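You operate a simulated robot arm through the tools that you are given. There is no shell and no other tool. Be economical: measure what you need, move in short steps, check, and stop when the job is done.

Carry out the task below with a simulated robot arm. There is one attempt and no reset: what you move stays moved.

## Task
Put the green cup on top of the blue cup. Put the scoop from the top of the sauce table on top of the lids there. Fetch the batch card and set it on the top of the wash table. Take the green crate from the top of the short belt and leave it on the shelf under the island bench. Put the large cup on the top of the short belt away on the long bench. Fetch the paddle from the white board and set it on the shelf under the packing bench. Put one of the small square pots from the near rail table on the hall side on the top of the sauce table. Shut the sieve lid. The order is free. Set down upright: large cup.

Only the result counts: the job must be done as asked and must still hold three seconds after the hand-in. Knocking over, shifting, dropping, spilling or breaking anything else fails it. Lids that push on must go on centred and level and be pressed home; caps that screw on are set level and turned clockwise until they are tight.

## Robot
A 6-joint arm with a two-finger parallel gripper on a trunk, on a base that drives. Base frame: it is fixed to the floor where the robot stands at the start and does not move with it; the origin is under the middle of the robot, x ahead of it, y to its left, z up. Units: mm, rad, N and s.
Its first joint turns from -2.897 to 2.897 rad. Places, roughly: batch card [250, -750, 1000]; blue cup (5x5x4 cm) [600, -200, 900]; crate [-500, -1000, 1000]; green cup (5x5x4 cm) [600, 100, 900]; large cup [-750, -1250, 1000]; lids (19x24x6 cm) [700, -400, 900]; long bench [2200, 4900, 900]; paddle (27x6x2 cm) [1000, -2100, 900]; scoop (19x7x4 cm) [800, -100, 900]; shelf under the island bench [1700, 3100, 500]; shelf under the packing bench [200, -5300, 300]; sieve lid [1500, 4900, 1300]; small square pot (7x7x5 cm) [3000, 400, 700]; top of the sauce table [900, 0, 900]; top of the wash table [-2800, 800, 900]. Payload 3.43 kg.
The TCP is the grasp point between the finger pads, 34 mm short of the fingertips. In the tool frame z runs along the fingers and y along their closing line. Largest opening 128 mm; finger width 24, thickness 12; the body of the gripper, 48 by 130 mm, starts 96 mm behind the TCP.
Orientation is that of the tool frame in the base frame, as a unit quaternion [w, x, y, z]. With the fingers straight down and closing along the base's y, the tool's x points along the base's -x, its y along +y and its z along -z.

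## Interface
- The arm moves only by the tool send_rows. Its argument "series" is a list of rows, each a list of 7 numbers: the shift along the tool's x, y, z in units of 50 mm (1.0 is 50 mm), then the turn, a rotation vector about the tool's x, y, z in units of 4 degrees (1.0 is 4 degrees), then the closure, from 0 (fully open) to 1 (shut). In form: [[dx, dy, dz, wx, wy, wz, hand], ...]. A call has 1 to 8 rows; each row shifts and turns the commanded pose from where the row before left it, along the tool's axes as they then stand. A call with a number of a shift or a turn outside -1 to 1 is refused whole. A row lasts 0.2 s, in which the tool goes at most 50 mm and 0.15 rad; a call with a longer step from one row to the next is refused whole, and so is a gripper value outside its range. A pose out of reach is approached as far as the arm can. The call stops where the force on the tool passes 40 N (or 10 N more than at its start, if that is more) or the arm is blocked; 0.2 s more then pass. Each finger travels about 153 mm/s and halts on what it meets, pressing with about 35 N; the grip force reading is that of the motor and also rises with nothing between the fingers. The clock runs only during rows and for 0.2 s after the last one: add rows that do not move to give the fingers time. The reply holds the time, the measured pose of the TCP, the force on the tool along the base axes, the opening and the grip force, in the units named above and with some noise, with the torque about the TCP (base axes, N m) and any sound that the robot's microphone picked up.
- Cameras (640 x 400 px; columns grow to the right, rows downward): "scene" is now at [139.2, 152.2, 1205]; the picture's right is [-0.75, -0.66, 0.00], its down [-0.34, 0.39, -0.86] and it looks along [0.56, -0.65, -0.51] (base axes); focal length 214 px, centre (320, 200). "wrist" rides on the gripper at [76, -11, -160] in the tool frame; the picture's right is [0.15, 0.99, 0.00], its down [-0.88, 0.13, -0.46] and it looks along [-0.45, 0.07, 0.89] (tool axes); focal length 234 px, centre (320, 200). There is no depth. A picture from a camera that has moved, and an enlarged one, comes with that camera's place and axes in the base frame and with its lens.
- get_image(camera): a new picture of that camera. The clock stands still meanwhile.
- roll_base(legs): drives the robot by 1 to 6 legs, each [ahead, left, turn to the left] in mm, mm and rad, along the robot's own axes; the way and the turn of a leg run together, so that a leg with both is an arc; at most 1500 mm and 3.142 rad a leg. The arm and the cameras ride along, it lands a little off, and it stops where it bumps. It gives what a move gives.
- pan_tilt(pan, tilt): turns the head with the scene camera to pan (to the left, within 2.496 rad either way) and tilt (down, from -0.506 to 1.204), counted from straight ahead of the robot. It gives what a move gives.
- close_up(camera, box): a new picture of the part [left, top, right, bottom] of that camera's present view, enlarged. The clock stands still meanwhile.
- job_done(): hands the job in; it is judged then, once.

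Work in short steps. Places have to be worked out from the pictures, the camera data and where the tool is seen: move nearer, look again, correct. Check each grasp and each placing, and mend what went wrong. You have 217 turns and 218 pictures in all, those below and enlarged ones among them. Open the gripper and draw the arm clear of the work before you hand the job in, unless the task says otherwise; then end with one line.

The tools are called after ">>>" as name(argument=value, ...) on one line, values as JSON. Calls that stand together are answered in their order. send_rows: Moves the arm, as the interface text tells. Its arguments: {"type":"object","properties":{"series":{"type":"array","items":{"type":"array","items":{"type":"number"}}}},"required":["series"]} The other tools are called the same way: roll_base (legs) drives the base; pan_tilt (pan, tilt) turns the head that bears the scene camera; get_image (camera) takes a picture; close_up (camera, box) takes an enlarged picture of a part of a camera's view; job_done () hands the job in.

At the start:

```text
time_s: 0.0
tcp_pos: [392.1, -558.3, 1089.8]
ee_rot: [0.0, 0.001, 1.0, 0.0]
ft_force: [-0.6, 0.6, -0.2]
wrist_torque: [0.01, 0.03, -0.04]
gripper_width: 128.0
finger_force: 0.1
robot x, y, heading: [-2.3, -0.4, -0.003]
head pan, tilt: [-0.853, 0.541]
```

scene: 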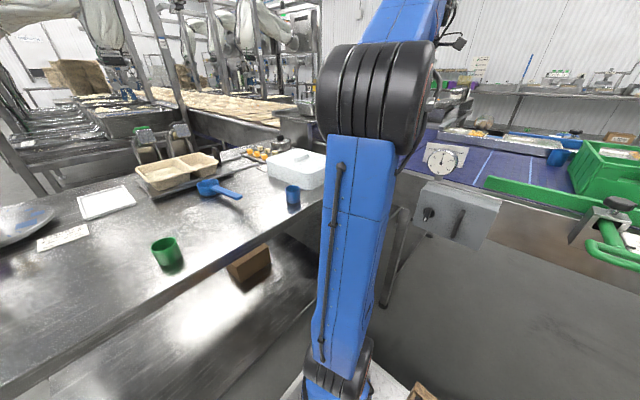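
wrist: 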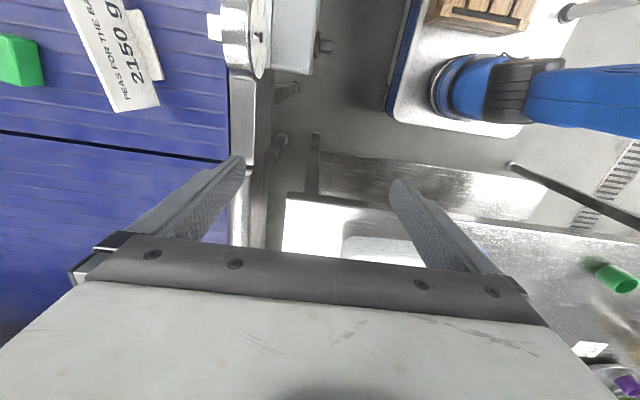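

The cups, scoop and lids are on the sauce table, with the card and crate on the belt to the right. I'll swing the arm at height towards the green cup to look from the wrist.

>>> send_rows(series=[[0, 1, 0, 0, 0, 0, 0], [0, 1, 0, 0, 0, 0, 0], [0, 1, 0, 0, 0, 0, 0], [0, 1, 0, 0, 0, 0, 0], [0, 1, 0, 0, 0, 0, 0], [0, 1, 0, 0, 0, 0, 0], [0, 1, 0, 0, 0, 0, 0], [0, 1, 0, 0, 0, 0, 0]])

>>> get_image(camera="wrist")

>>> get_image(camera="scene")

```text
time_s: 1.8
tcp_pos: [392.6, -158.3, 1091.7]
ee_rot: [-0.001, 0.001, 1.0, 0.0]
ft_force: [0.3, -0.1, -0.3]
wrist_torque: [0.0, 0.08, 0.0]
gripper_width: 127.9
finger_force: 0.2
robot x, y, heading: [0.5, 3.0, 0.0]
head pan, tilt: [-0.853, 0.541]
```

```text
215 pictures are left
camera wrist: at [317.6, -170.4, 1251.1], right [-0.15, 0.99, 0.0], down [0.88, 0.13, 0.46], along [0.45, 0.07, -0.89], focal length 234 px, centre (320, 200)
```

wrist: 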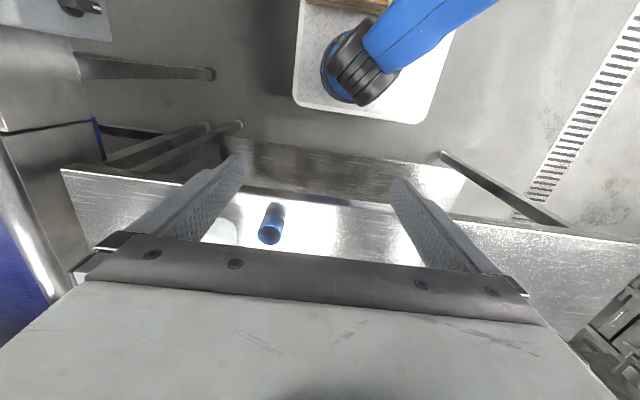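

```text
214 pictures are left
camera scene: at [139.6, 152.2, 1205.0], right [-0.75, -0.66, 0.0], down [-0.34, 0.39, -0.86], along [0.56, -0.65, -0.51], focal length 214 px, centre (320, 200)
```

scene: 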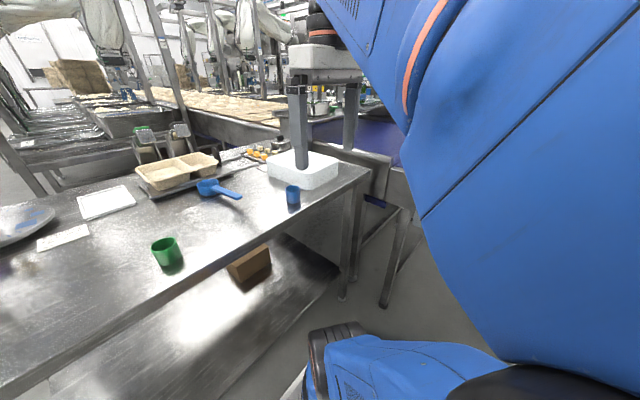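

Blue cup triangulates to about (567,-221) with rim at z≈912; green cup about (584,112). Moving above the green cup.

>>> send_rows(series=[[-0.549, 0.771, 0.2, 0, 0, 0, 0], [-0.549, 0.771, 0.2, 0, 0, 0, 0], [-0.549, 0.771, 0.2, 0, 0, 0, 0], [-0.549, 0.771, 0.2, 0, 0, 0, 0], [-0.549, 0.771, 0.2, 0, 0, 0, 0], [-0.549, 0.771, 0.2, 0, 0, 0, 0], [-0.549, 0.771, 0.2, 0, 0, 0, 0], [0, 0, 0, 0, 0, 0, 0]])

>>> get_image(camera="wrist")

>>> get_image(camera="scene")

```text
time_s: 3.6
tcp_pos: [583.7, 112.5, 1020.6]
ee_rot: [0.0, 0.0, 1.0, 0.0]
ft_force: [0.1, -0.1, -0.6]
wrist_torque: [0.02, 0.0, -0.02]
gripper_width: 128.1
finger_force: 0.0
robot x, y, heading: [-0.6, 3.4, -0.002]
head pan, tilt: [-0.853, 0.541]
```

```text
213 pictures are left
camera wrist: at [509.8, 101.1, 1180.5], right [-0.15, 0.99, 0.0], down [0.88, 0.13, 0.46], along [0.45, 0.07, -0.89], focal length 234 px, centre (320, 200)
```

wrist: 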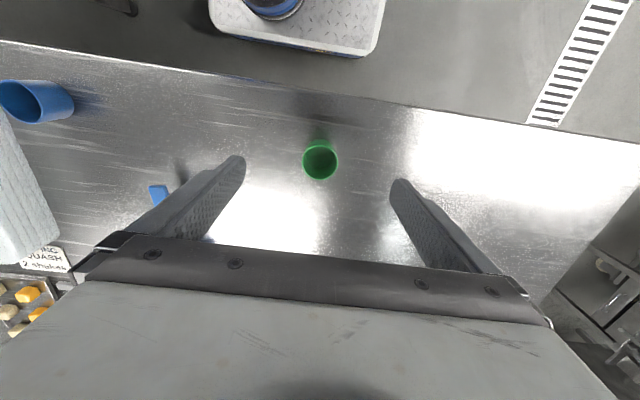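

```text
212 pictures are left
camera scene: at [139.1, 152.3, 1205.0], right [-0.75, -0.66, 0.0], down [-0.34, 0.39, -0.86], along [0.56, -0.65, -0.51], focal length 214 px, centre (320, 200)
```

scene: 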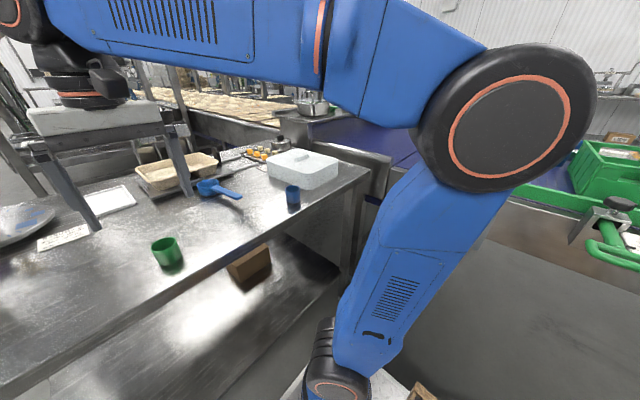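

Refined green cup: (595,114.5), rim z≈904. Descending so that the fingertips straddle the cup with tips above the table.

>>> send_rows(series=[[-0.226, 0.04, 0.5, 0, 0, 0, 0], [0, 0, 0.8, 0, 0, 0, 0], [0, 0, 0.86, 0, 0, 0, 0], [0, 0, 0, 0, 0, 0, 0]])

>>> get_image(camera="wrist")

>>> close_up(camera="scene", box=[20, 120, 340, 320])

```text
time_s: 4.6
tcp_pos: [596.8, 113.1, 912.9]
ee_rot: [0.0, 0.0, 1.0, 0.0]
ft_force: [-0.3, -0.1, 0.1]
wrist_torque: [-0.01, 0.01, -0.01]
gripper_width: 127.9
finger_force: 0.0
robot x, y, heading: [3.0, 1.1, 0.001]
head pan, tilt: [-0.853, 0.541]
```

```text
211 pictures are left
camera wrist: at [521.5, 101.9, 1072.5], right [-0.15, 0.99, 0.0], down [0.88, 0.13, 0.46], along [0.45, 0.07, -0.89], focal length 234 px, centre (320, 200)
```

wrist: 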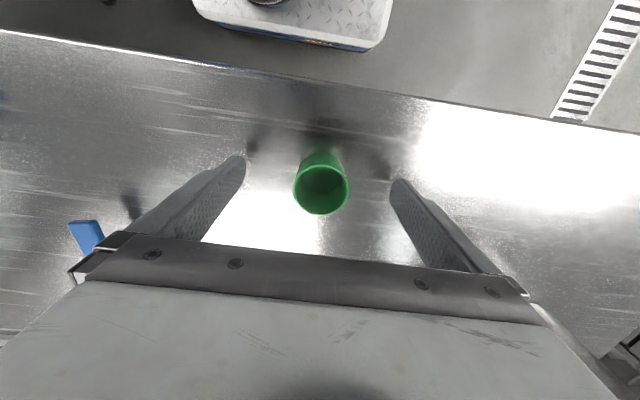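

```text
2.00 times, centred on (180, 220) of scene
camera zoom: at [139.3, 152.3, 1205.0], right [-0.75, -0.66, 0.0], down [-0.34, 0.39, -0.86], along [0.56, -0.65, -0.51], focal length 429 px, centre (600, 160)
```

zoom: 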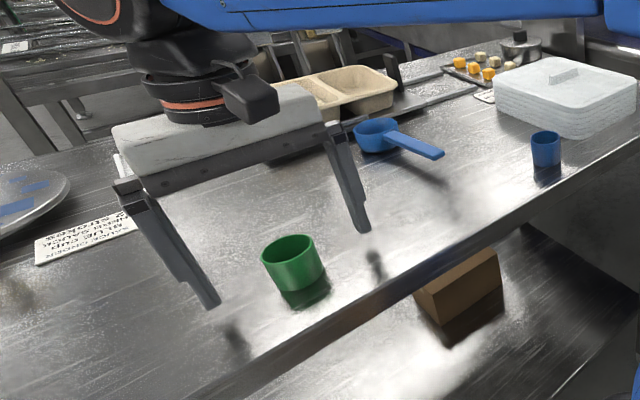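

The cup is centred between the fingers. Closing on it.

>>> send_rows(series=[[0, 0, 0, 0, 0, 0, 0.5], [0, 0, 0, 0, 0, 0, 0.8], [0, 0, 0, 0, 0, 0, 0.8], [0, 0, 0, 0, 0, 0, 0.8]])

```text
time_s: 5.6
tcp_pos: [596.4, 113.8, 914.3]
ee_rot: [0.0, 0.0, 1.0, 0.0]
ft_force: [1.5, -1.3, 3.5]
wrist_torque: [-0.05, -0.06, -0.05]
gripper_width: 43.5
finger_force: 34.8
robot x, y, heading: [-2.8, 1.3, -0.003]
head pan, tilt: [-0.853, 0.541]
```

Gripped at 43.5 mm. Lifting 90 mm and carrying toward the blue cup.

>>> send_rows(series=[[0, 0, -0.9, 0, 0, 0, 0.8], [0, 0, -0.9, 0, 0, 0, 0.8], [0.1, -0.9, 0, 0, 0, 0, 0.8], [0.1, -0.9, 0, 0, 0, 0, 0.8], [0.1, -0.9, 0, 0, 0, 0, 0.8], [0.1, -0.9, 0, 0, 0, 0, 0.8], [0.1, -0.9, 0, 0, 0, 0, 0.8], [0, 0, 0, 0, 0, 0, 0.8]])

>>> get_image(camera="wrist")

>>> close_up(camera="scene", box=[120, 110, 440, 310])

```text
time_s: 7.4
tcp_pos: [571.4, -111.9, 1003.2]
ee_rot: [0.0, -0.001, 1.0, -0.001]
ft_force: [-0.7, 0.2, -0.7]
wrist_torque: [0.02, -0.02, 0.02]
gripper_width: 43.6
finger_force: 34.7
robot x, y, heading: [-4.3, 1.6, -0.005]
head pan, tilt: [-0.853, 0.541]
```

```text
209 pictures are left
camera wrist: at [496.0, -122.7, 1162.2], right [-0.15, 0.99, 0.0], down [0.88, 0.13, 0.46], along [0.45, 0.07, -0.89], focal length 234 px, centre (320, 200)
```

wrist: 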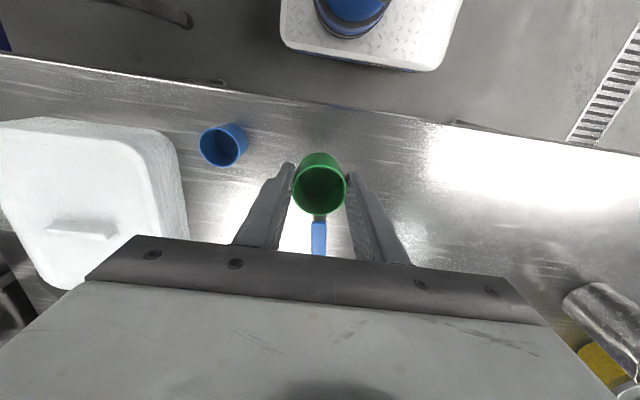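

```text
2.00 times, centred on (280, 210) of scene
camera zoom: at [139.2, 152.2, 1205.0], right [-0.75, -0.66, 0.0], down [-0.34, 0.39, -0.86], along [0.56, -0.65, -0.51], focal length 429 px, centre (400, 180)
```

zoom: 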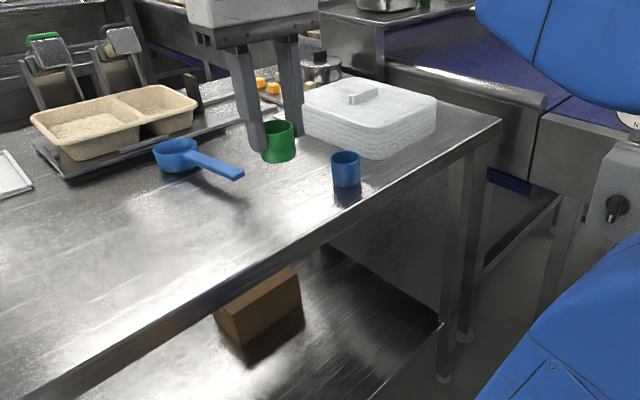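

Blue cup at about (575,-224), rim ≈904. Moving above it and lowering a bit (green bottom still about 20 mm above).

>>> send_rows(series=[[-0.07, -0.75, 0, 0, 0, 0, 0.8], [0, -0.75, 0, 0, 0, 0, 0.8], [0, -0.74, 0, 0, 0, 0, 0.8], [0, 0, 0.5, 0, 0, 0, 0.8], [0, 0, 0, 0, 0, 0, 0.8]])

>>> close_up(camera="wrist", box=[220, 90, 420, 215])

>>> close_up(camera="scene", box=[220, 130, 380, 230])

```text
time_s: 8.6
tcp_pos: [574.2, -223.7, 978.5]
ee_rot: [0.0, 0.0, 1.0, 0.0]
ft_force: [0.8, 0.5, -0.4]
wrist_torque: [0.0, 0.01, -0.03]
gripper_width: 42.9
finger_force: 34.5
robot x, y, heading: [-1.5, -2.0, -0.002]
head pan, tilt: [-0.853, 0.541]
```

```text
3.20 times, centred on (320, 152) of wrist
camera zoom: at [499.8, -234.5, 1138.0], right [-0.15, 0.99, 0.0], down [0.88, 0.13, 0.46], along [0.45, 0.07, -0.89], focal length 749 px, centre (320, 352)
```

zoom: 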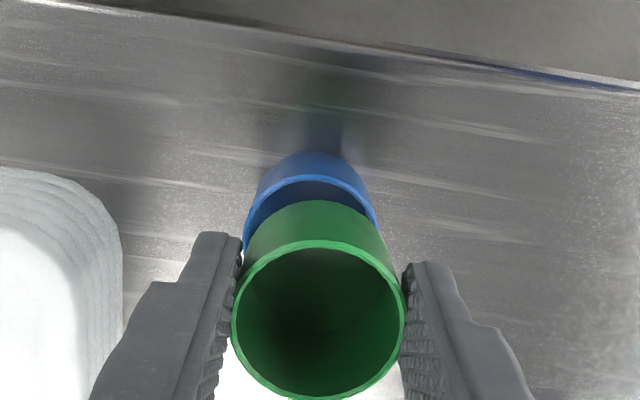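

```text
4.00 times, centred on (300, 180) of scene
camera zoom: at [139.2, 152.2, 1205.0], right [-0.75, -0.66, 0.0], down [-0.34, 0.39, -0.86], along [0.56, -0.65, -0.51], focal length 858 px, centre (400, 280)
```

zoom: 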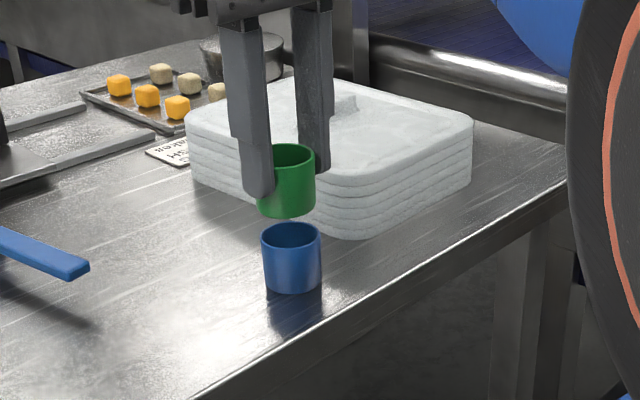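

Blue looks about 2.5 mm further in x and 1.5 mm in −y than the green. Correcting and lowering until contact.

>>> send_rows(series=[[-0.05, -0.03, 0.2, 0, 0, 0, 0.8], [0, 0, 0.1, 0, 0, 0, 0.8], [0, 0, 0.06, 0, 0, 0, 0.8], [0, 0, 0, 0, 0, 0, 0.8]])

>>> close_up(camera="wrist", box=[220, 90, 420, 215])

>>> close_up(camera="scene", box=[220, 130, 380, 230])

```text
time_s: 9.6
tcp_pos: [577.4, -225.9, 959.6]
ee_rot: [0.0, 0.0, 1.0, 0.001]
ft_force: [-0.5, -0.1, -0.7]
wrist_torque: [0.01, 0.01, 0.01]
gripper_width: 43.6
finger_force: 35.4
robot x, y, heading: [2.9, 3.1, 0.001]
head pan, tilt: [-0.853, 0.541]
```

```text
3.20 times, centred on (320, 152) of wrist
camera zoom: at [502.5, -236.0, 1119.7], right [-0.15, 0.99, 0.0], down [0.88, 0.13, 0.46], along [0.45, 0.07, -0.89], focal length 749 px, centre (320, 352)
```

zoom: 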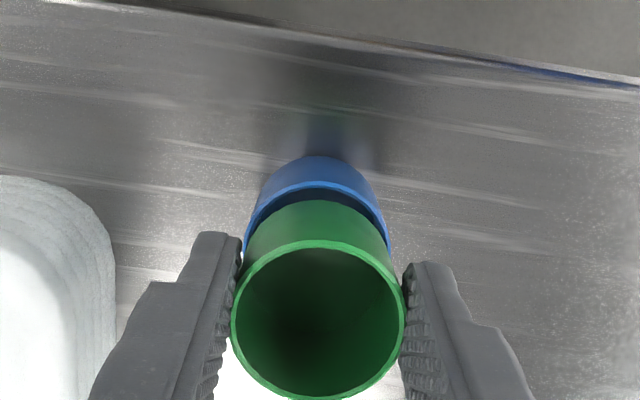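

```text
4.00 times, centred on (300, 180) of scene
camera zoom: at [139.2, 152.2, 1205.0], right [-0.75, -0.66, 0.0], down [-0.34, 0.39, -0.86], along [0.56, -0.65, -0.51], focal length 858 px, centre (400, 280)
```

zoom: 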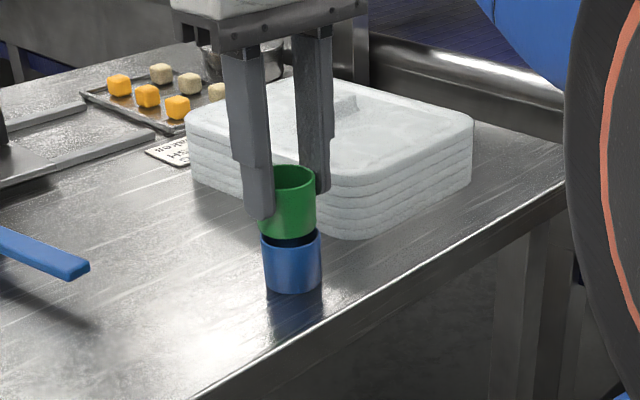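

Alignment looks good in both views. Lowering gently in small steps to contact.

>>> send_rows(series=[[0, 0, 0.06, 0, 0, 0, 0.8], [0, 0, 0.06, 0, 0, 0, 0.8], [0, 0, 0, 0, 0, 0, 0.8]])

>>> close_up(camera="scene", box=[220, 130, 380, 230])

```text
time_s: 10.4
tcp_pos: [577.5, -225.1, 954.8]
ee_rot: [0.0, 0.0, 1.0, 0.001]
ft_force: [-0.4, -0.3, 0.2]
wrist_torque: [0.0, 0.02, -0.04]
gripper_width: 43.6
finger_force: 35.2
robot x, y, heading: [-1.7, -1.2, 0.002]
head pan, tilt: [-0.853, 0.541]
```

```text
4.00 times, centred on (300, 180) of scene
camera zoom: at [139.2, 152.2, 1205.0], right [-0.75, -0.66, 0.0], down [-0.34, 0.39, -0.86], along [0.56, -0.65, -0.51], focal length 858 px, centre (400, 280)
```

zoom: 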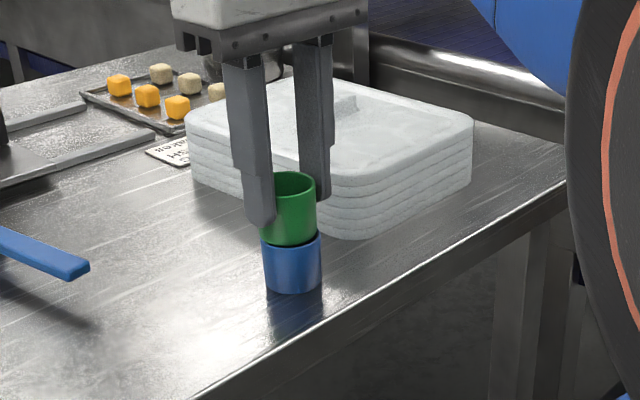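

No contact force yet; a couple more small steps.

>>> send_rows(series=[[0, 0, 0.04, 0, 0, 0, 0.8], [0, 0, 0.03, 0, 0, 0, 0.8], [0, 0, 0, 0, 0, 0, 0.8]])

>>> close_up(camera="scene", box=[260, 160, 340, 210])

```text
time_s: 11.2
tcp_pos: [577.4, -224.8, 952.8]
ee_rot: [0.001, 0.0, 1.0, -0.001]
ft_force: [1.9, -0.9, 28.4]
wrist_torque: [-0.04, -0.23, -0.07]
gripper_width: 43.8
finger_force: 35.0
robot x, y, heading: [-2.1, -0.6, -0.002]
head pan, tilt: [-0.853, 0.541]
```

```text
8.00 times, centred on (300, 185) of scene
camera zoom: at [138.7, 152.5, 1205.0], right [-0.75, -0.66, 0.0], down [-0.34, 0.39, -0.86], along [0.56, -0.65, -0.51], focal length 1716 px, centre (480, 320)
```

zoom: 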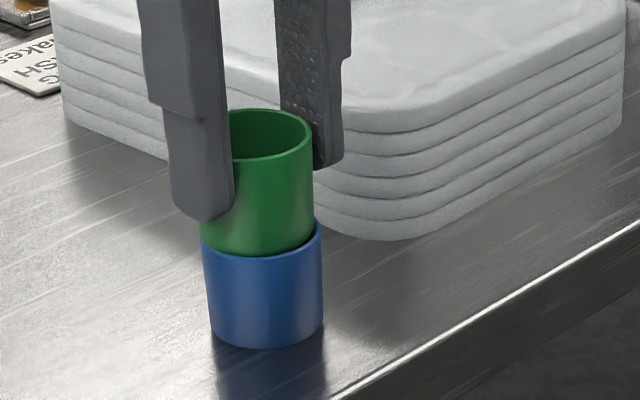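

Contact at 28 N. Green's base looks ~2 mm left of centre in this view; I'll ease up, nudge it, set it down again.

>>> send_rows(series=[[0, 0, -0.06, 0, 0, 0, 0.8], [0.028, -0.024, 0, 0, 0, 0, 0.8], [0, 0, 0.03, 0, 0, 0, 0.8], [0, 0, 0.02, 0, 0, 0, 0.8], [0, 0, 0, 0, 0, 0, 0.8]])

>>> close_up(camera="scene", box=[260, 160, 340, 210])

```text
time_s: 12.4
tcp_pos: [574.3, -226.4, 951.7]
ee_rot: [0.001, 0.0, 1.0, 0.0]
ft_force: [-1.0, -1.0, 15.6]
wrist_torque: [0.01, -0.05, 0.0]
gripper_width: 43.7
finger_force: 34.9
robot x, y, heading: [0.1, 1.4, 0.001]
head pan, tilt: [-0.853, 0.541]
```

```text
8.00 times, centred on (300, 185) of scene
camera zoom: at [138.9, 152.4, 1205.0], right [-0.75, -0.66, 0.0], down [-0.34, 0.39, -0.86], along [0.56, -0.65, -0.51], focal length 1716 px, centre (480, 320)
```

zoom: 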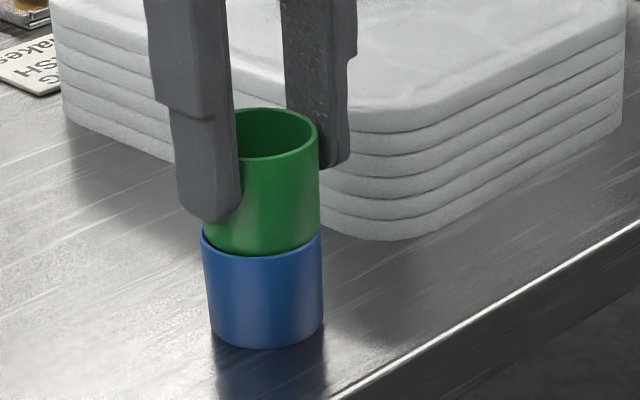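

Well centred now. Opening a little and lifting straight up.

>>> send_rows(series=[[0, 0, 0, 0, 0, 0, 0.6], [0, 0, 0, 0, 0, 0, 0.52], [0, 0, 0, 0, 0, 0, 0.52], [0, 0, -0.5, 0, 0, 0, 0.52], [0, 0, -0.8, 0, 0, 0, 0.52], [0, 0, -0.8, 0, 0, 0, 0.5], [0, 0, 0, 0, 0, 0, 0.5]])

>>> close_up(camera="scene", box=[100, 110, 420, 310])

>>> get_image(camera="wrist")

```text
time_s: 14.0
tcp_pos: [574.0, -227.1, 1056.1]
ee_rot: [0.0, 0.0, 1.0, 0.001]
ft_force: [-1.0, -0.3, -1.6]
wrist_torque: [-0.04, -0.01, 0.02]
gripper_width: 64.0
finger_force: 0.0
robot x, y, heading: [-0.5, 2.6, 0.002]
head pan, tilt: [-0.853, 0.541]
```

```text
2.00 times, centred on (260, 210) of scene
camera zoom: at [139.2, 152.2, 1205.0], right [-0.75, -0.66, 0.0], down [-0.34, 0.39, -0.86], along [0.56, -0.65, -0.51], focal length 429 px, centre (440, 180)
```

zoom: 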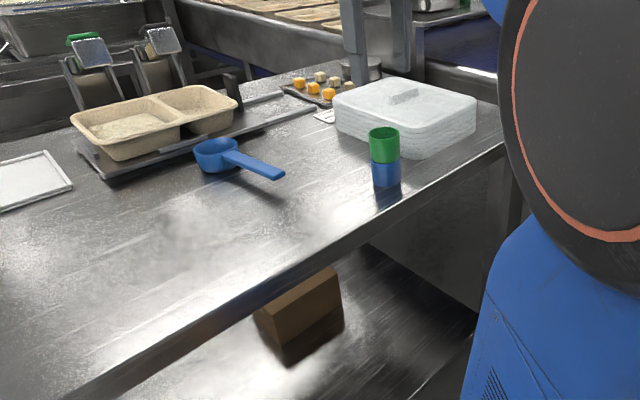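

```text
199 pictures are left
camera wrist: at [499.6, -237.9, 1216.0], right [-0.15, 0.99, 0.0], down [0.88, 0.13, 0.46], along [0.45, 0.07, -0.89], focal length 234 px, centre (320, 200)
```

wrist: 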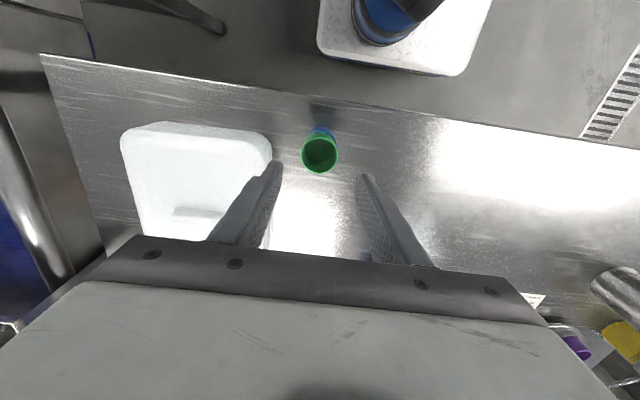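

Green is stacked on blue. Next the scoop: handle runs from about (658,-104) to the bowl at (804,-70). Moving above the handle to look.

>>> send_rows(series=[[-0.55, 0.54, 0, 0, 0, 0, 0.5], [-0.55, 0.54, 0, 0, 0, 0, 0.4], [-0.55, 0.54, 0, 0, 0, 0, 0.4], [-0.55, 0.54, 0.2, 0, 0, 0, 0.4], [-0.55, 0.54, 0.2, 0, 0, 0, 0.4], [0, 0, 0, 0, 0, 0, 0.4]])

>>> get_image(camera="wrist")

>>> close_up(camera="scene", box=[140, 130, 340, 255])

```text
time_s: 15.4
tcp_pos: [713.6, -90.5, 1037.4]
ee_rot: [-0.001, 0.0, 1.0, 0.0]
ft_force: [-0.4, 0.5, 0.0]
wrist_torque: [-0.01, 0.02, 0.0]
gripper_width: 76.9
finger_force: 0.0
robot x, y, heading: [-1.1, -4.3, 0.002]
head pan, tilt: [-0.853, 0.541]
```

```text
198 pictures are left
camera wrist: at [639.2, -101.9, 1196.0], right [-0.15, 0.99, 0.0], down [0.88, 0.13, 0.46], along [0.45, 0.07, -0.89], focal length 234 px, centre (320, 200)
```

wrist: 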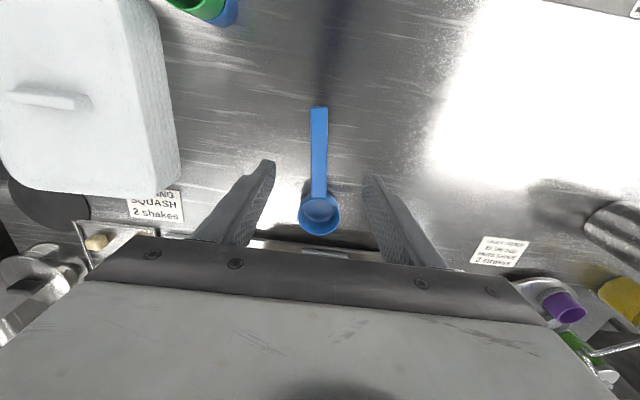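

```text
3.20 times, centred on (240, 192) of scene
camera zoom: at [139.2, 152.3, 1205.0], right [-0.75, -0.66, 0.0], down [-0.34, 0.39, -0.86], along [0.56, -0.65, -0.51], focal length 686 px, centre (576, 224)
```

zoom: 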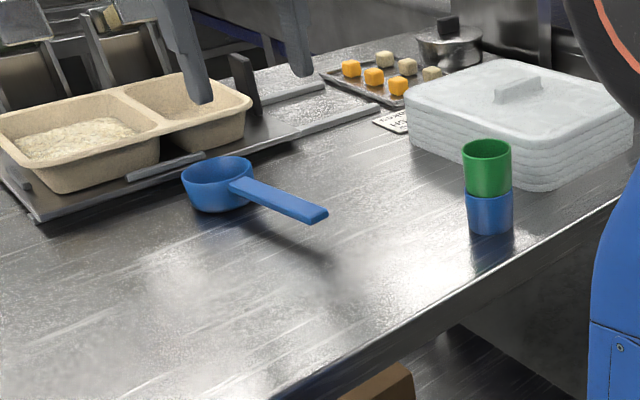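

Scoop handle lies along a line about 8.5° from x, top at z≈900. Rotating the wrist by 8.5°, moving to the handle middle and descending.

>>> send_rows(series=[[-0.35, 0.06, 0.5, 0, 0, 0, 0.4], [0, 0, 0.5, 0, 0, -1, 0.4], [0, 0, 0.5, 0, 0, -1, 0.4], [0, 0, 0.5, 0, 0, -0.1, 0.4], [0, 0, 0.4, 0, 0, 0, 0.4], [0, 0, 0, 0, 0, 0, 0.4]])

>>> get_image(camera="wrist")

>>> close_up(camera="scene", box=[140, 130, 340, 255])

```text
time_s: 16.8
tcp_pos: [731.8, -88.9, 917.5]
ee_rot: [0.0, -0.073, 0.997, 0.001]
ft_force: [0.0, 0.4, 1.1]
wrist_torque: [0.02, -0.04, -0.01]
gripper_width: 77.0
finger_force: 0.0
robot x, y, heading: [-1.2, 1.3, 0.0]
head pan, tilt: [-0.853, 0.541]
```

```text
196 pictures are left
camera wrist: at [659.3, -110.7, 1075.4], right [-0.29, 0.96, 0.0], down [0.85, 0.26, 0.46], along [0.44, 0.13, -0.89], focal length 234 px, centre (320, 200)
```

wrist: 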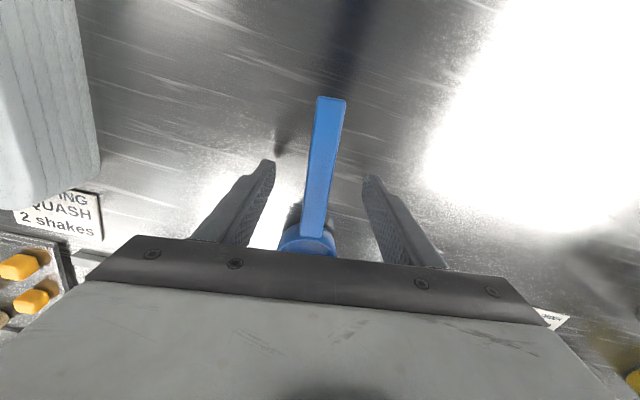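

```text
3.20 times, centred on (240, 192) of scene
camera zoom: at [139.3, 152.2, 1205.0], right [-0.75, -0.66, 0.0], down [-0.34, 0.39, -0.86], along [0.56, -0.65, -0.51], focal length 686 px, centre (576, 224)
```

zoom: 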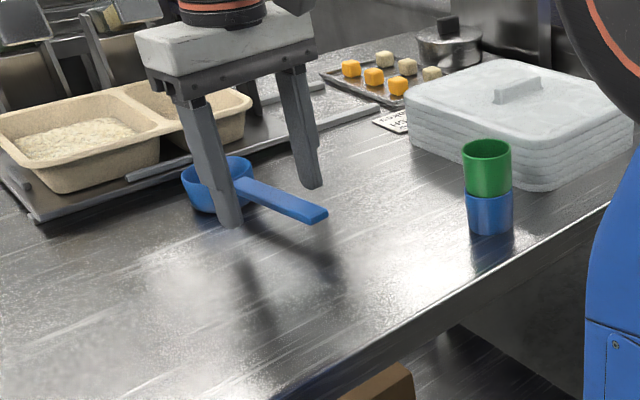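

Handle passes between the fingers aligned with them. Lowering 8 mm and closing.

>>> send_rows(series=[[0, 0, 0.16, 0, 0, 0, 0.4], [0, 0, 0, 0, 0, 0, 0.7], [0, 0, 0, 0, 0, 0, 1], [0, 0, 0, 0, 0, 0, 1], [0, 0, 0, 0, 0, 0, 1]])

>>> get_image(camera="wrist")

```text
time_s: 18.0
tcp_pos: [730.7, -89.4, 907.7]
ee_rot: [0.0, -0.073, 0.997, 0.0]
ft_force: [-0.4, 0.1, 0.2]
wrist_torque: [0.02, 0.02, -0.02]
gripper_width: 20.8
finger_force: 35.0
robot x, y, heading: [-0.4, 0.2, -0.003]
head pan, tilt: [-0.853, 0.541]
```

```text
194 pictures are left
camera wrist: at [659.0, -110.6, 1067.4], right [-0.29, 0.96, 0.0], down [0.85, 0.26, 0.46], along [0.44, 0.13, -0.89], focal length 234 px, centre (320, 200)
```

wrist: 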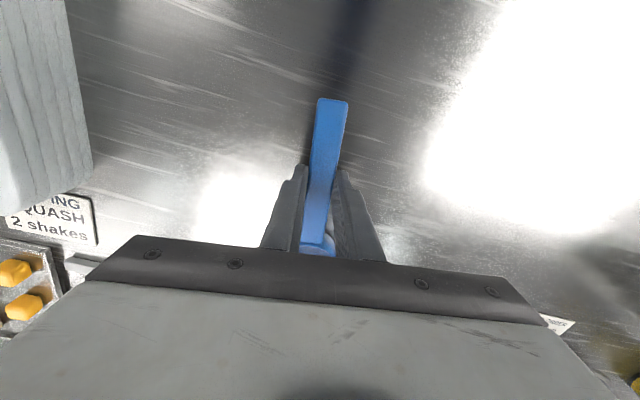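

Scoop held (20.8 mm). Lifting 120 mm, straightening the wrist, and looking at the lids.

>>> send_rows(series=[[0, 0, -0.9, 0, 0, 0, 1], [0, 0, -0.9, 0, 0, 0, 1], [0, 0, -0.8, 0, 0, 0, 1], [0, 0, 0, 0, 0, 1, 1], [0, 0, 0, 0, 0, 1, 1], [0.4, -0.8, 0, 0, 0, 0.1, 1], [0.4, -0.8, 0, 0, 0, 0, 1], [0, 0, 0, 0, 0, 0, 1]])

>>> get_image(camera="wrist")

>>> close_up(camera="scene", box=[200, 100, 400, 225])

```text
time_s: 19.8
tcp_pos: [691.2, -169.1, 1036.3]
ee_rot: [0.0, 0.0, 1.0, 0.0]
ft_force: [-0.2, 0.0, 0.0]
wrist_torque: [0.01, 0.05, 0.0]
gripper_width: 21.4
finger_force: 34.8
robot x, y, heading: [-0.8, 0.4, -0.003]
head pan, tilt: [-0.853, 0.541]
```

```text
193 pictures are left
camera wrist: at [616.2, -180.9, 1197.0], right [-0.15, 0.99, 0.0], down [0.88, 0.13, 0.46], along [0.45, 0.07, -0.89], focal length 234 px, centre (320, 200)
```

wrist: 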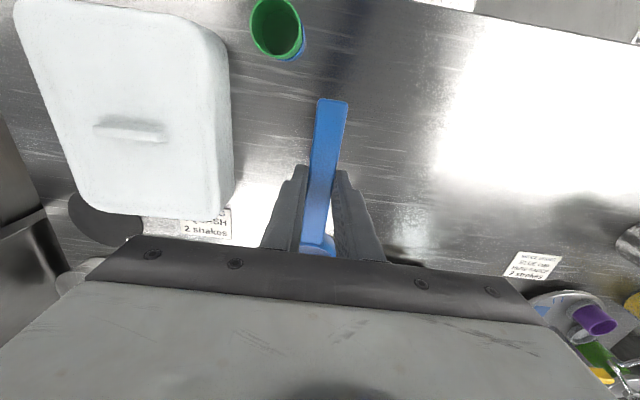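

```text
3.20 times, centred on (300, 162) of scene
camera zoom: at [139.3, 152.3, 1205.0], right [-0.75, -0.66, 0.0], down [-0.34, 0.39, -0.86], along [0.56, -0.65, -0.51], focal length 686 px, centre (384, 320)
```

zoom: 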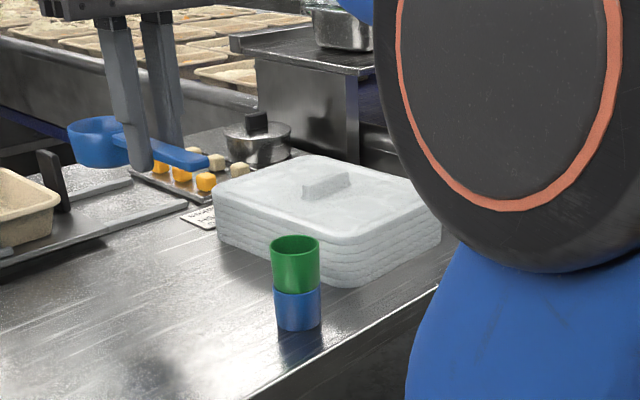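

Lids: centre ≈(697,-382), top ridge along y from -420 to -347. I'll place the bowl beyond the ridge at ≈(752,-350) with the handle angled past the ridge end; moving there at height with yaw −20°.

>>> send_rows(series=[[0.09, -0.76, 0, 0, 0, 0, 1], [0.09, -0.76, 0, 0, 0, 0, 1], [0.09, -0.76, 0, 0, 0, 0, 1], [0.09, -0.76, 0, 0, 0, 0, 1], [0, 0, 0, 0, 0, 1, 1], [0, 0, 0, 0, 0, 1, 1], [0, 0, 0, 0, 0, 1, 1], [0, 0, 0, 0, 0, 1, 1]])

>>> send_rows(series=[[0, 0, 0.4, 0, 0, 1, 1], [0, 0, 0.4, 0, 0, 0, 1], [0, 0, 0, 0, 0, 0, 1]])

>>> get_image(camera="wrist")

>>> close_up(camera="scene", box=[200, 100, 400, 225])

```text
time_s: 21.6
tcp_pos: [672.8, -321.5, 1039.2]
ee_rot: [0.0, 0.139, 0.99, 0.0]
ft_force: [0.3, 0.6, -0.5]
wrist_torque: [-0.02, 0.02, 0.03]
gripper_width: 20.9
finger_force: 35.2
robot x, y, heading: [-0.6, -1.4, -0.0]
head pan, tilt: [-0.853, 0.541]
```

```text
time_s: 22.4
tcp_pos: [672.9, -321.4, 998.4]
ee_rot: [0.0, 0.174, 0.985, 0.0]
ft_force: [0.2, 0.6, -1.1]
wrist_torque: [0.03, -0.01, -0.04]
gripper_width: 20.8
finger_force: 35.0
robot x, y, heading: [-0.2, -0.5, 0.007]
head pan, tilt: [-0.853, 0.541]
```

```text
191 pictures are left
camera wrist: at [598.6, -305.4, 1157.7], right [0.2, 0.98, 0.0], down [0.87, -0.18, 0.46], along [0.45, -0.09, -0.89], focal length 234 px, centre (320, 200)
```

wrist: 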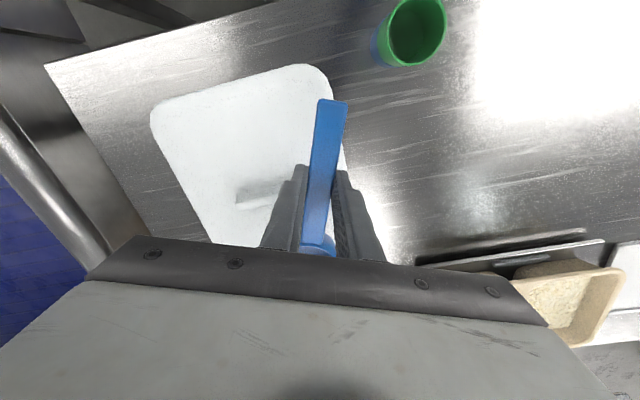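

```text
3.20 times, centred on (300, 162) of scene
camera zoom: at [139.3, 152.2, 1205.0], right [-0.75, -0.66, 0.0], down [-0.34, 0.39, -0.86], along [0.56, -0.65, -0.51], focal length 686 px, centre (384, 320)
```

zoom: 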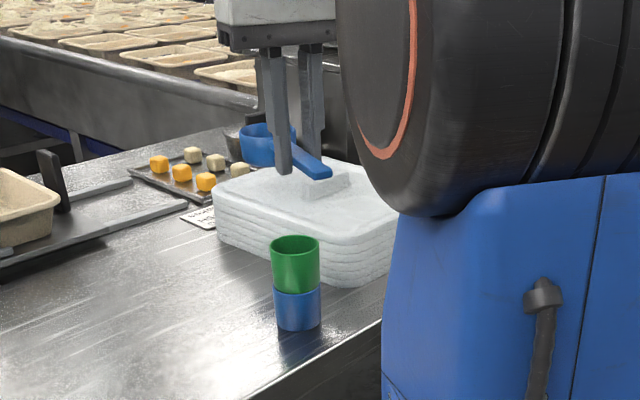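

Placement looks right; shifting 6 mm back/4 mm sideways for ridge clearance, then lowering in small steps to contact.

>>> send_rows(series=[[0.14, 0.034, 0, 0, 0, 0, 1], [0, 0, 0.4, 0, 0, 0, 1], [0, 0, 0.08, 0, 0, 0, 1], [0, 0, 0.08, 0, 0, 0, 1], [0, 0, 0, 0, 0, 0, 1]])

>>> close_up(camera="scene", box=[240, 120, 340, 182.5])

```text
time_s: 23.6
tcp_pos: [668.0, -316.1, 969.5]
ee_rot: [-0.001, 0.174, 0.985, 0.001]
ft_force: [0.8, 0.0, -0.8]
wrist_torque: [0.04, 0.04, -0.02]
gripper_width: 20.8
finger_force: 34.9
robot x, y, heading: [-1.3, 1.7, 0.003]
head pan, tilt: [-0.853, 0.541]
```

```text
6.40 times, centred on (290, 151) of scene
camera zoom: at [139.3, 152.2, 1205.0], right [-0.75, -0.66, 0.0], down [-0.34, 0.39, -0.86], along [0.56, -0.65, -0.51], focal length 1373 px, centre (512, 512)
```

zoom: 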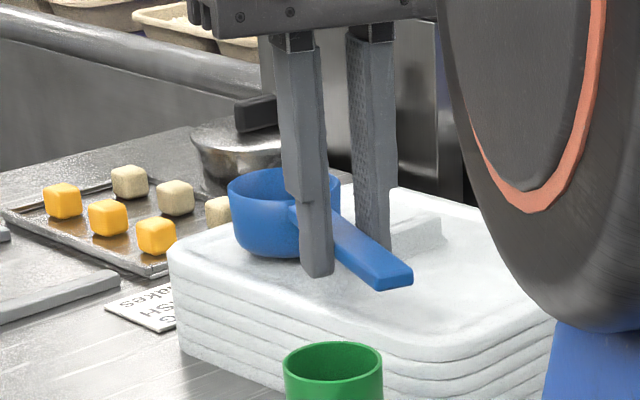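

Very close to the lid surface. Stepping down 2 mm at a time.

>>> send_rows(series=[[0, 0, 0.05, 0, 0, 0, 1], [0, 0, 0.05, 0, 0, 0, 1], [0, 0, 0.05, 0, 0, 0, 1], [0, 0, 0, 0, 0, 0, 1]])

>>> close_up(camera="scene", box=[240, 120, 340, 182.5])

```text
time_s: 24.6
tcp_pos: [666.6, -315.8, 963.3]
ee_rot: [0.001, 0.174, 0.985, -0.001]
ft_force: [-3.5, 0.9, 16.2]
wrist_torque: [-0.31, -0.89, -0.04]
gripper_width: 20.8
finger_force: 35.3
robot x, y, heading: [-0.3, -2.5, 0.003]
head pan, tilt: [-0.853, 0.541]
```

```text
6.40 times, centred on (290, 151) of scene
camera zoom: at [138.7, 152.5, 1205.0], right [-0.75, -0.66, 0.0], down [-0.34, 0.39, -0.86], along [0.56, -0.65, -0.51], focal length 1373 px, centre (512, 512)
```

zoom: 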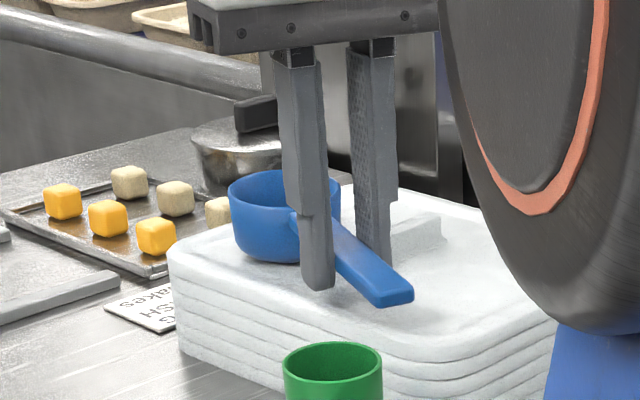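

Contact. Releasing slightly and lifting away.

>>> send_rows(series=[[0, 0, -0.01, 0, 0, 0, 0.8], [0, 0, 0, 0, 0, 0, 0.68], [0, 0, 0, 0, 0, 0, 0.68], [0, 0, -0.5, 0, 0, 0, 0.68], [0, 0, -0.9, 0, 0, 0, 0.68], [0, 0, -0.9, 0, 0, 0, 0.6], [0, 0, 0, 0, 0, 0, 0.6]])

>>> close_up(camera="scene", box=[200, 100, 400, 225])

>>> get_image(camera="wrist")

```text
time_s: 26.2
tcp_pos: [666.0, -317.3, 1078.4]
ee_rot: [0.001, 0.174, 0.985, 0.0]
ft_force: [0.2, -0.6, -0.4]
wrist_torque: [0.03, 0.0, -0.03]
gripper_width: 51.3
finger_force: 0.0
robot x, y, heading: [-3.6, 3.7, -0.002]
head pan, tilt: [-0.853, 0.541]
```

```text
3.20 times, centred on (300, 162) of scene
camera zoom: at [139.2, 152.2, 1205.0], right [-0.75, -0.66, 0.0], down [-0.34, 0.39, -0.86], along [0.56, -0.65, -0.51], focal length 686 px, centre (384, 320)
```

zoom: 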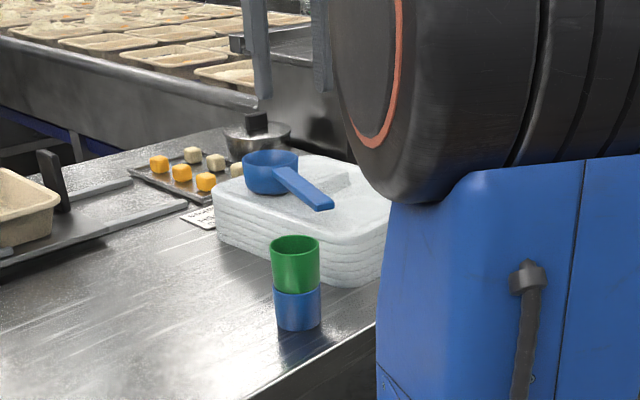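

```text
186 pictures are left
camera wrist: at [592.5, -301.2, 1238.5], right [0.2, 0.98, 0.0], down [0.87, -0.18, 0.46], along [0.45, -0.09, -0.89], focal length 234 px, centre (320, 200)
```

wrist: 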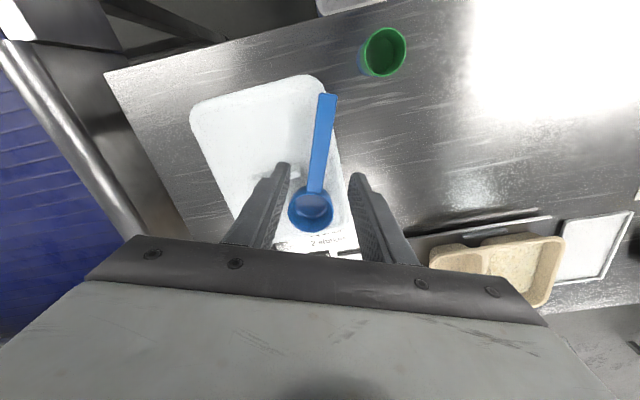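

Scoop rests on the lids. Now the belt on the right: swinging the arm over toward the card and looking with the head.

>>> pan_tilt(pan=-1.5, tilt=0.5)

>>> get_image(camera="scene")

>>> pan_tilt(pan=-2.4, tilt=0.4)

>>> get_image(camera="scene")

>>> pan_tilt(pan=2.4, tilt=0.3)

>>> get_image(camera="scene")

>>> pan_tilt(pan=1.3, tilt=0.3)

>>> get_image(camera="scene")

>>> pan_tilt(pan=0.2, tilt=0.3)

>>> get_image(camera="scene")

```text
time_s: 27.2
tcp_pos: [665.0, -317.0, 1079.5]
ee_rot: [0.0, 0.174, 0.985, 0.0]
ft_force: [-0.6, 0.2, 0.5]
wrist_torque: [-0.01, -0.01, 0.01]
gripper_width: 51.4
finger_force: 0.0
robot x, y, heading: [-1.7, 0.8, 0.003]
head pan, tilt: [-1.499, 0.499]
```

```text
185 pictures are left
camera scene: at [86.6, 129.3, 1208.7], right [-1.0, -0.07, 0.0], down [-0.03, 0.48, -0.88], along [0.06, -0.88, -0.48], focal length 214 px, centre (320, 200)
```

scene: 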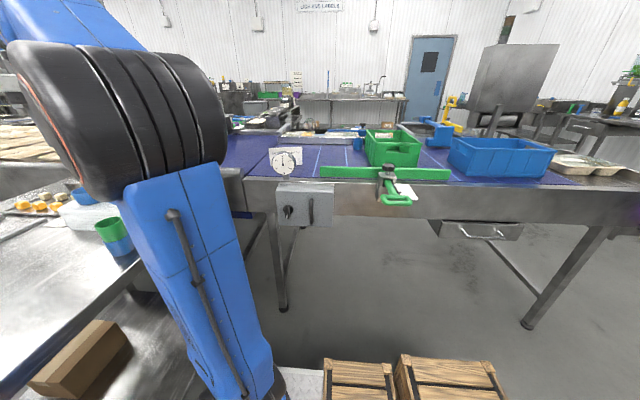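

```text
time_s: 28.4
tcp_pos: [666.7, -317.2, 1078.7]
ee_rot: [0.0, 0.174, 0.985, -0.001]
ft_force: [-0.1, 0.5, 0.7]
wrist_torque: [-0.01, 0.02, 0.03]
gripper_width: 51.2
finger_force: 0.1
robot x, y, heading: [-1.2, 3.0, -0.001]
head pan, tilt: [-2.4, 0.4]
```

```text
184 pictures are left
camera scene: at [11.8, 157.4, 1217.9], right [-0.68, 0.74, 0.0], down [0.29, 0.26, -0.92], along [-0.68, -0.62, -0.39], focal length 214 px, centre (320, 200)
```

scene: 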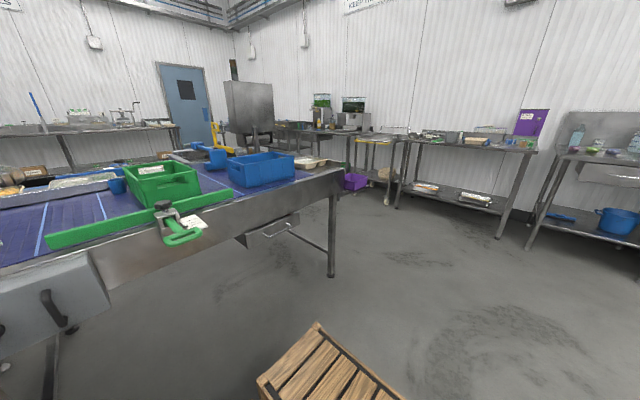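

```text
time_s: 32.2
tcp_pos: [666.8, -315.5, 1078.8]
ee_rot: [0.0, 0.174, 0.985, 0.0]
ft_force: [0.3, 0.4, -0.4]
wrist_torque: [0.01, 0.02, 0.0]
gripper_width: 51.2
finger_force: 0.1
robot x, y, heading: [-1.8, -1.4, 0.0]
head pan, tilt: [2.4, 0.3]
```

```text
183 pictures are left
camera scene: at [11.2, 283.1, 1227.2], right [0.68, 0.74, 0.0], down [0.22, -0.2, -0.96], along [-0.7, 0.65, -0.3], focal length 214 px, centre (320, 200)
```

scene: 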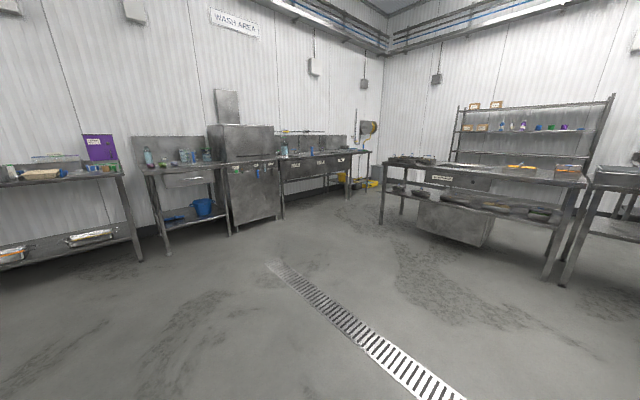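

```text
time_s: 33.6
tcp_pos: [666.1, -317.5, 1078.7]
ee_rot: [0.0, 0.174, 0.985, 0.0]
ft_force: [-0.8, -0.4, -0.7]
wrist_torque: [0.03, -0.01, 0.0]
gripper_width: 51.0
finger_force: 0.0
robot x, y, heading: [-2.1, -0.3, 0.001]
head pan, tilt: [1.3, 0.3]
```

```text
182 pictures are left
camera scene: at [104.9, 310.0, 1227.2], right [0.96, -0.27, 0.0], down [-0.08, -0.28, -0.96], along [0.25, 0.92, -0.3], focal length 214 px, centre (320, 200)
```

scene: 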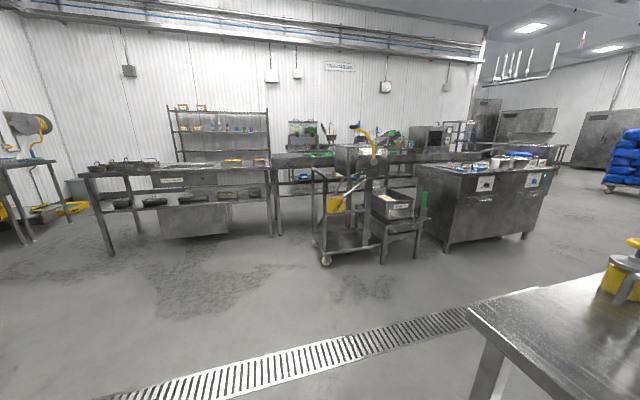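

```text
time_s: 34.9
tcp_pos: [666.2, -317.4, 1078.6]
ee_rot: [-0.001, 0.173, 0.985, 0.0]
ft_force: [0.5, -0.4, 1.1]
wrist_torque: [0.01, -0.01, 0.01]
gripper_width: 51.1
finger_force: 0.0
robot x, y, heading: [-0.2, -2.2, 0.001]
head pan, tilt: [0.201, 0.3]
```

```text
181 pictures are left
camera scene: at [171.5, 238.7, 1227.1], right [0.2, -0.98, 0.0], down [-0.29, -0.06, -0.96], along [0.94, 0.19, -0.3], focal length 214 px, centre (320, 200)
```

scene: 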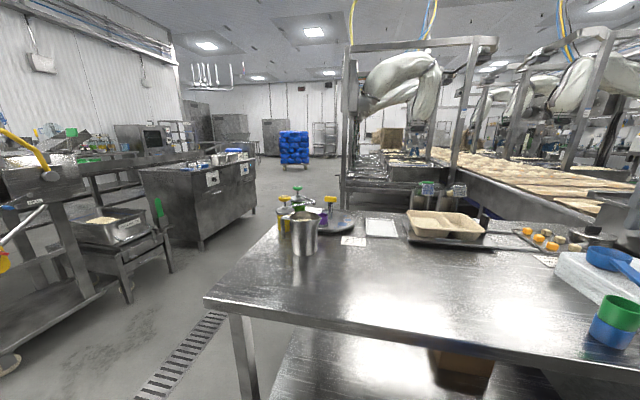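

I've an overview of the room. Now straightening the wrist, raising, and moving over the belt to see the batch card.

>>> send_rows(series=[[0, 0, -0.2, 0, 0, -1, 0], [0, 0, -0.2, 0, 0, -1, 0], [0, 0, -0.2, 0, 0, -1, 0], [0, 0, -0.2, 0, 0, -1, 0], [0, 0, -0.2, 0, 0, -1, 0], [0.73, -0.66, 0, 0, 0, 0, 0], [0.73, -0.66, 0, 0, 0, 0, 0], [0.73, -0.66, 0, 0, 0, 0, 0]])

>>> send_rows(series=[[0.73, -0.66, 0, 0, 0, 0, 0], [0.73, -0.66, 0, 0, 0, 0, 0], [0.73, -0.66, 0, 0, 0, 0, 0], [0.73, -0.66, 0, 0, 0, 0, 0], [0.73, -0.66, 0, 0, 0, 0, 0], [0.73, -0.66, 0, 0, 0, 0, 0], [0, 0, 0, 0, 0, 0, 0]])

>>> get_image(camera="wrist")

>>> pan_tilt(pan=-1.3, tilt=0.4)

>>> get_image(camera="scene")

```text
time_s: 36.7
tcp_pos: [556.7, -415.1, 1127.9]
ee_rot: [0.001, 0.0, 1.0, 0.0]
ft_force: [-0.4, -0.5, 0.1]
wrist_torque: [0.0, 0.03, 0.03]
gripper_width: 128.3
finger_force: 0.1
robot x, y, heading: [2.3, 1.0, -0.003]
head pan, tilt: [0.201, 0.3]
```

```text
time_s: 38.3
tcp_pos: [337.5, -613.7, 1128.7]
ee_rot: [0.001, 0.0, 1.0, 0.0]
ft_force: [0.0, 0.2, -0.3]
wrist_torque: [-0.01, -0.01, -0.01]
gripper_width: 128.0
finger_force: 0.0
robot x, y, heading: [0.3, 3.6, -0.003]
head pan, tilt: [0.201, 0.3]
```

```text
180 pictures are left
camera wrist: at [263.5, -624.8, 1287.9], right [-0.15, 0.99, 0.0], down [0.88, 0.13, 0.46], along [0.45, 0.07, -0.89], focal length 234 px, centre (320, 200)
```

wrist: 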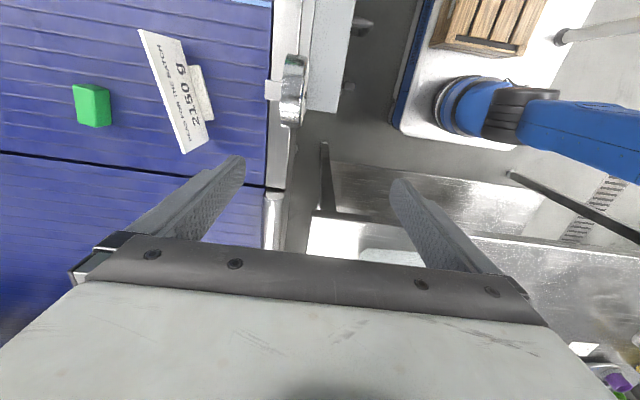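

```text
time_s: 39.9
tcp_pos: [338.4, -612.5, 1128.3]
ee_rot: [0.0, 0.001, 1.0, 0.0]
ft_force: [0.0, 0.7, -0.3]
wrist_torque: [0.01, 0.02, 0.02]
gripper_width: 128.0
finger_force: 0.0
robot x, y, heading: [6.5, 2.0, -0.001]
head pan, tilt: [-1.3, 0.4]
```

```text
179 pictures are left
camera scene: at [104.8, 130.7, 1217.9], right [-0.96, -0.27, 0.0], down [-0.1, 0.38, -0.92], along [0.25, -0.89, -0.39], focal length 214 px, centre (320, 200)
```

scene: 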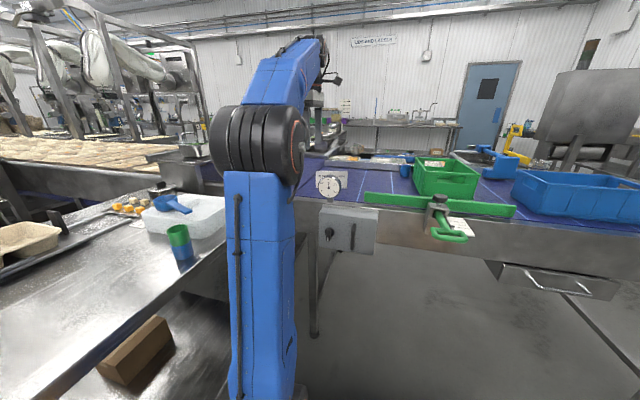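

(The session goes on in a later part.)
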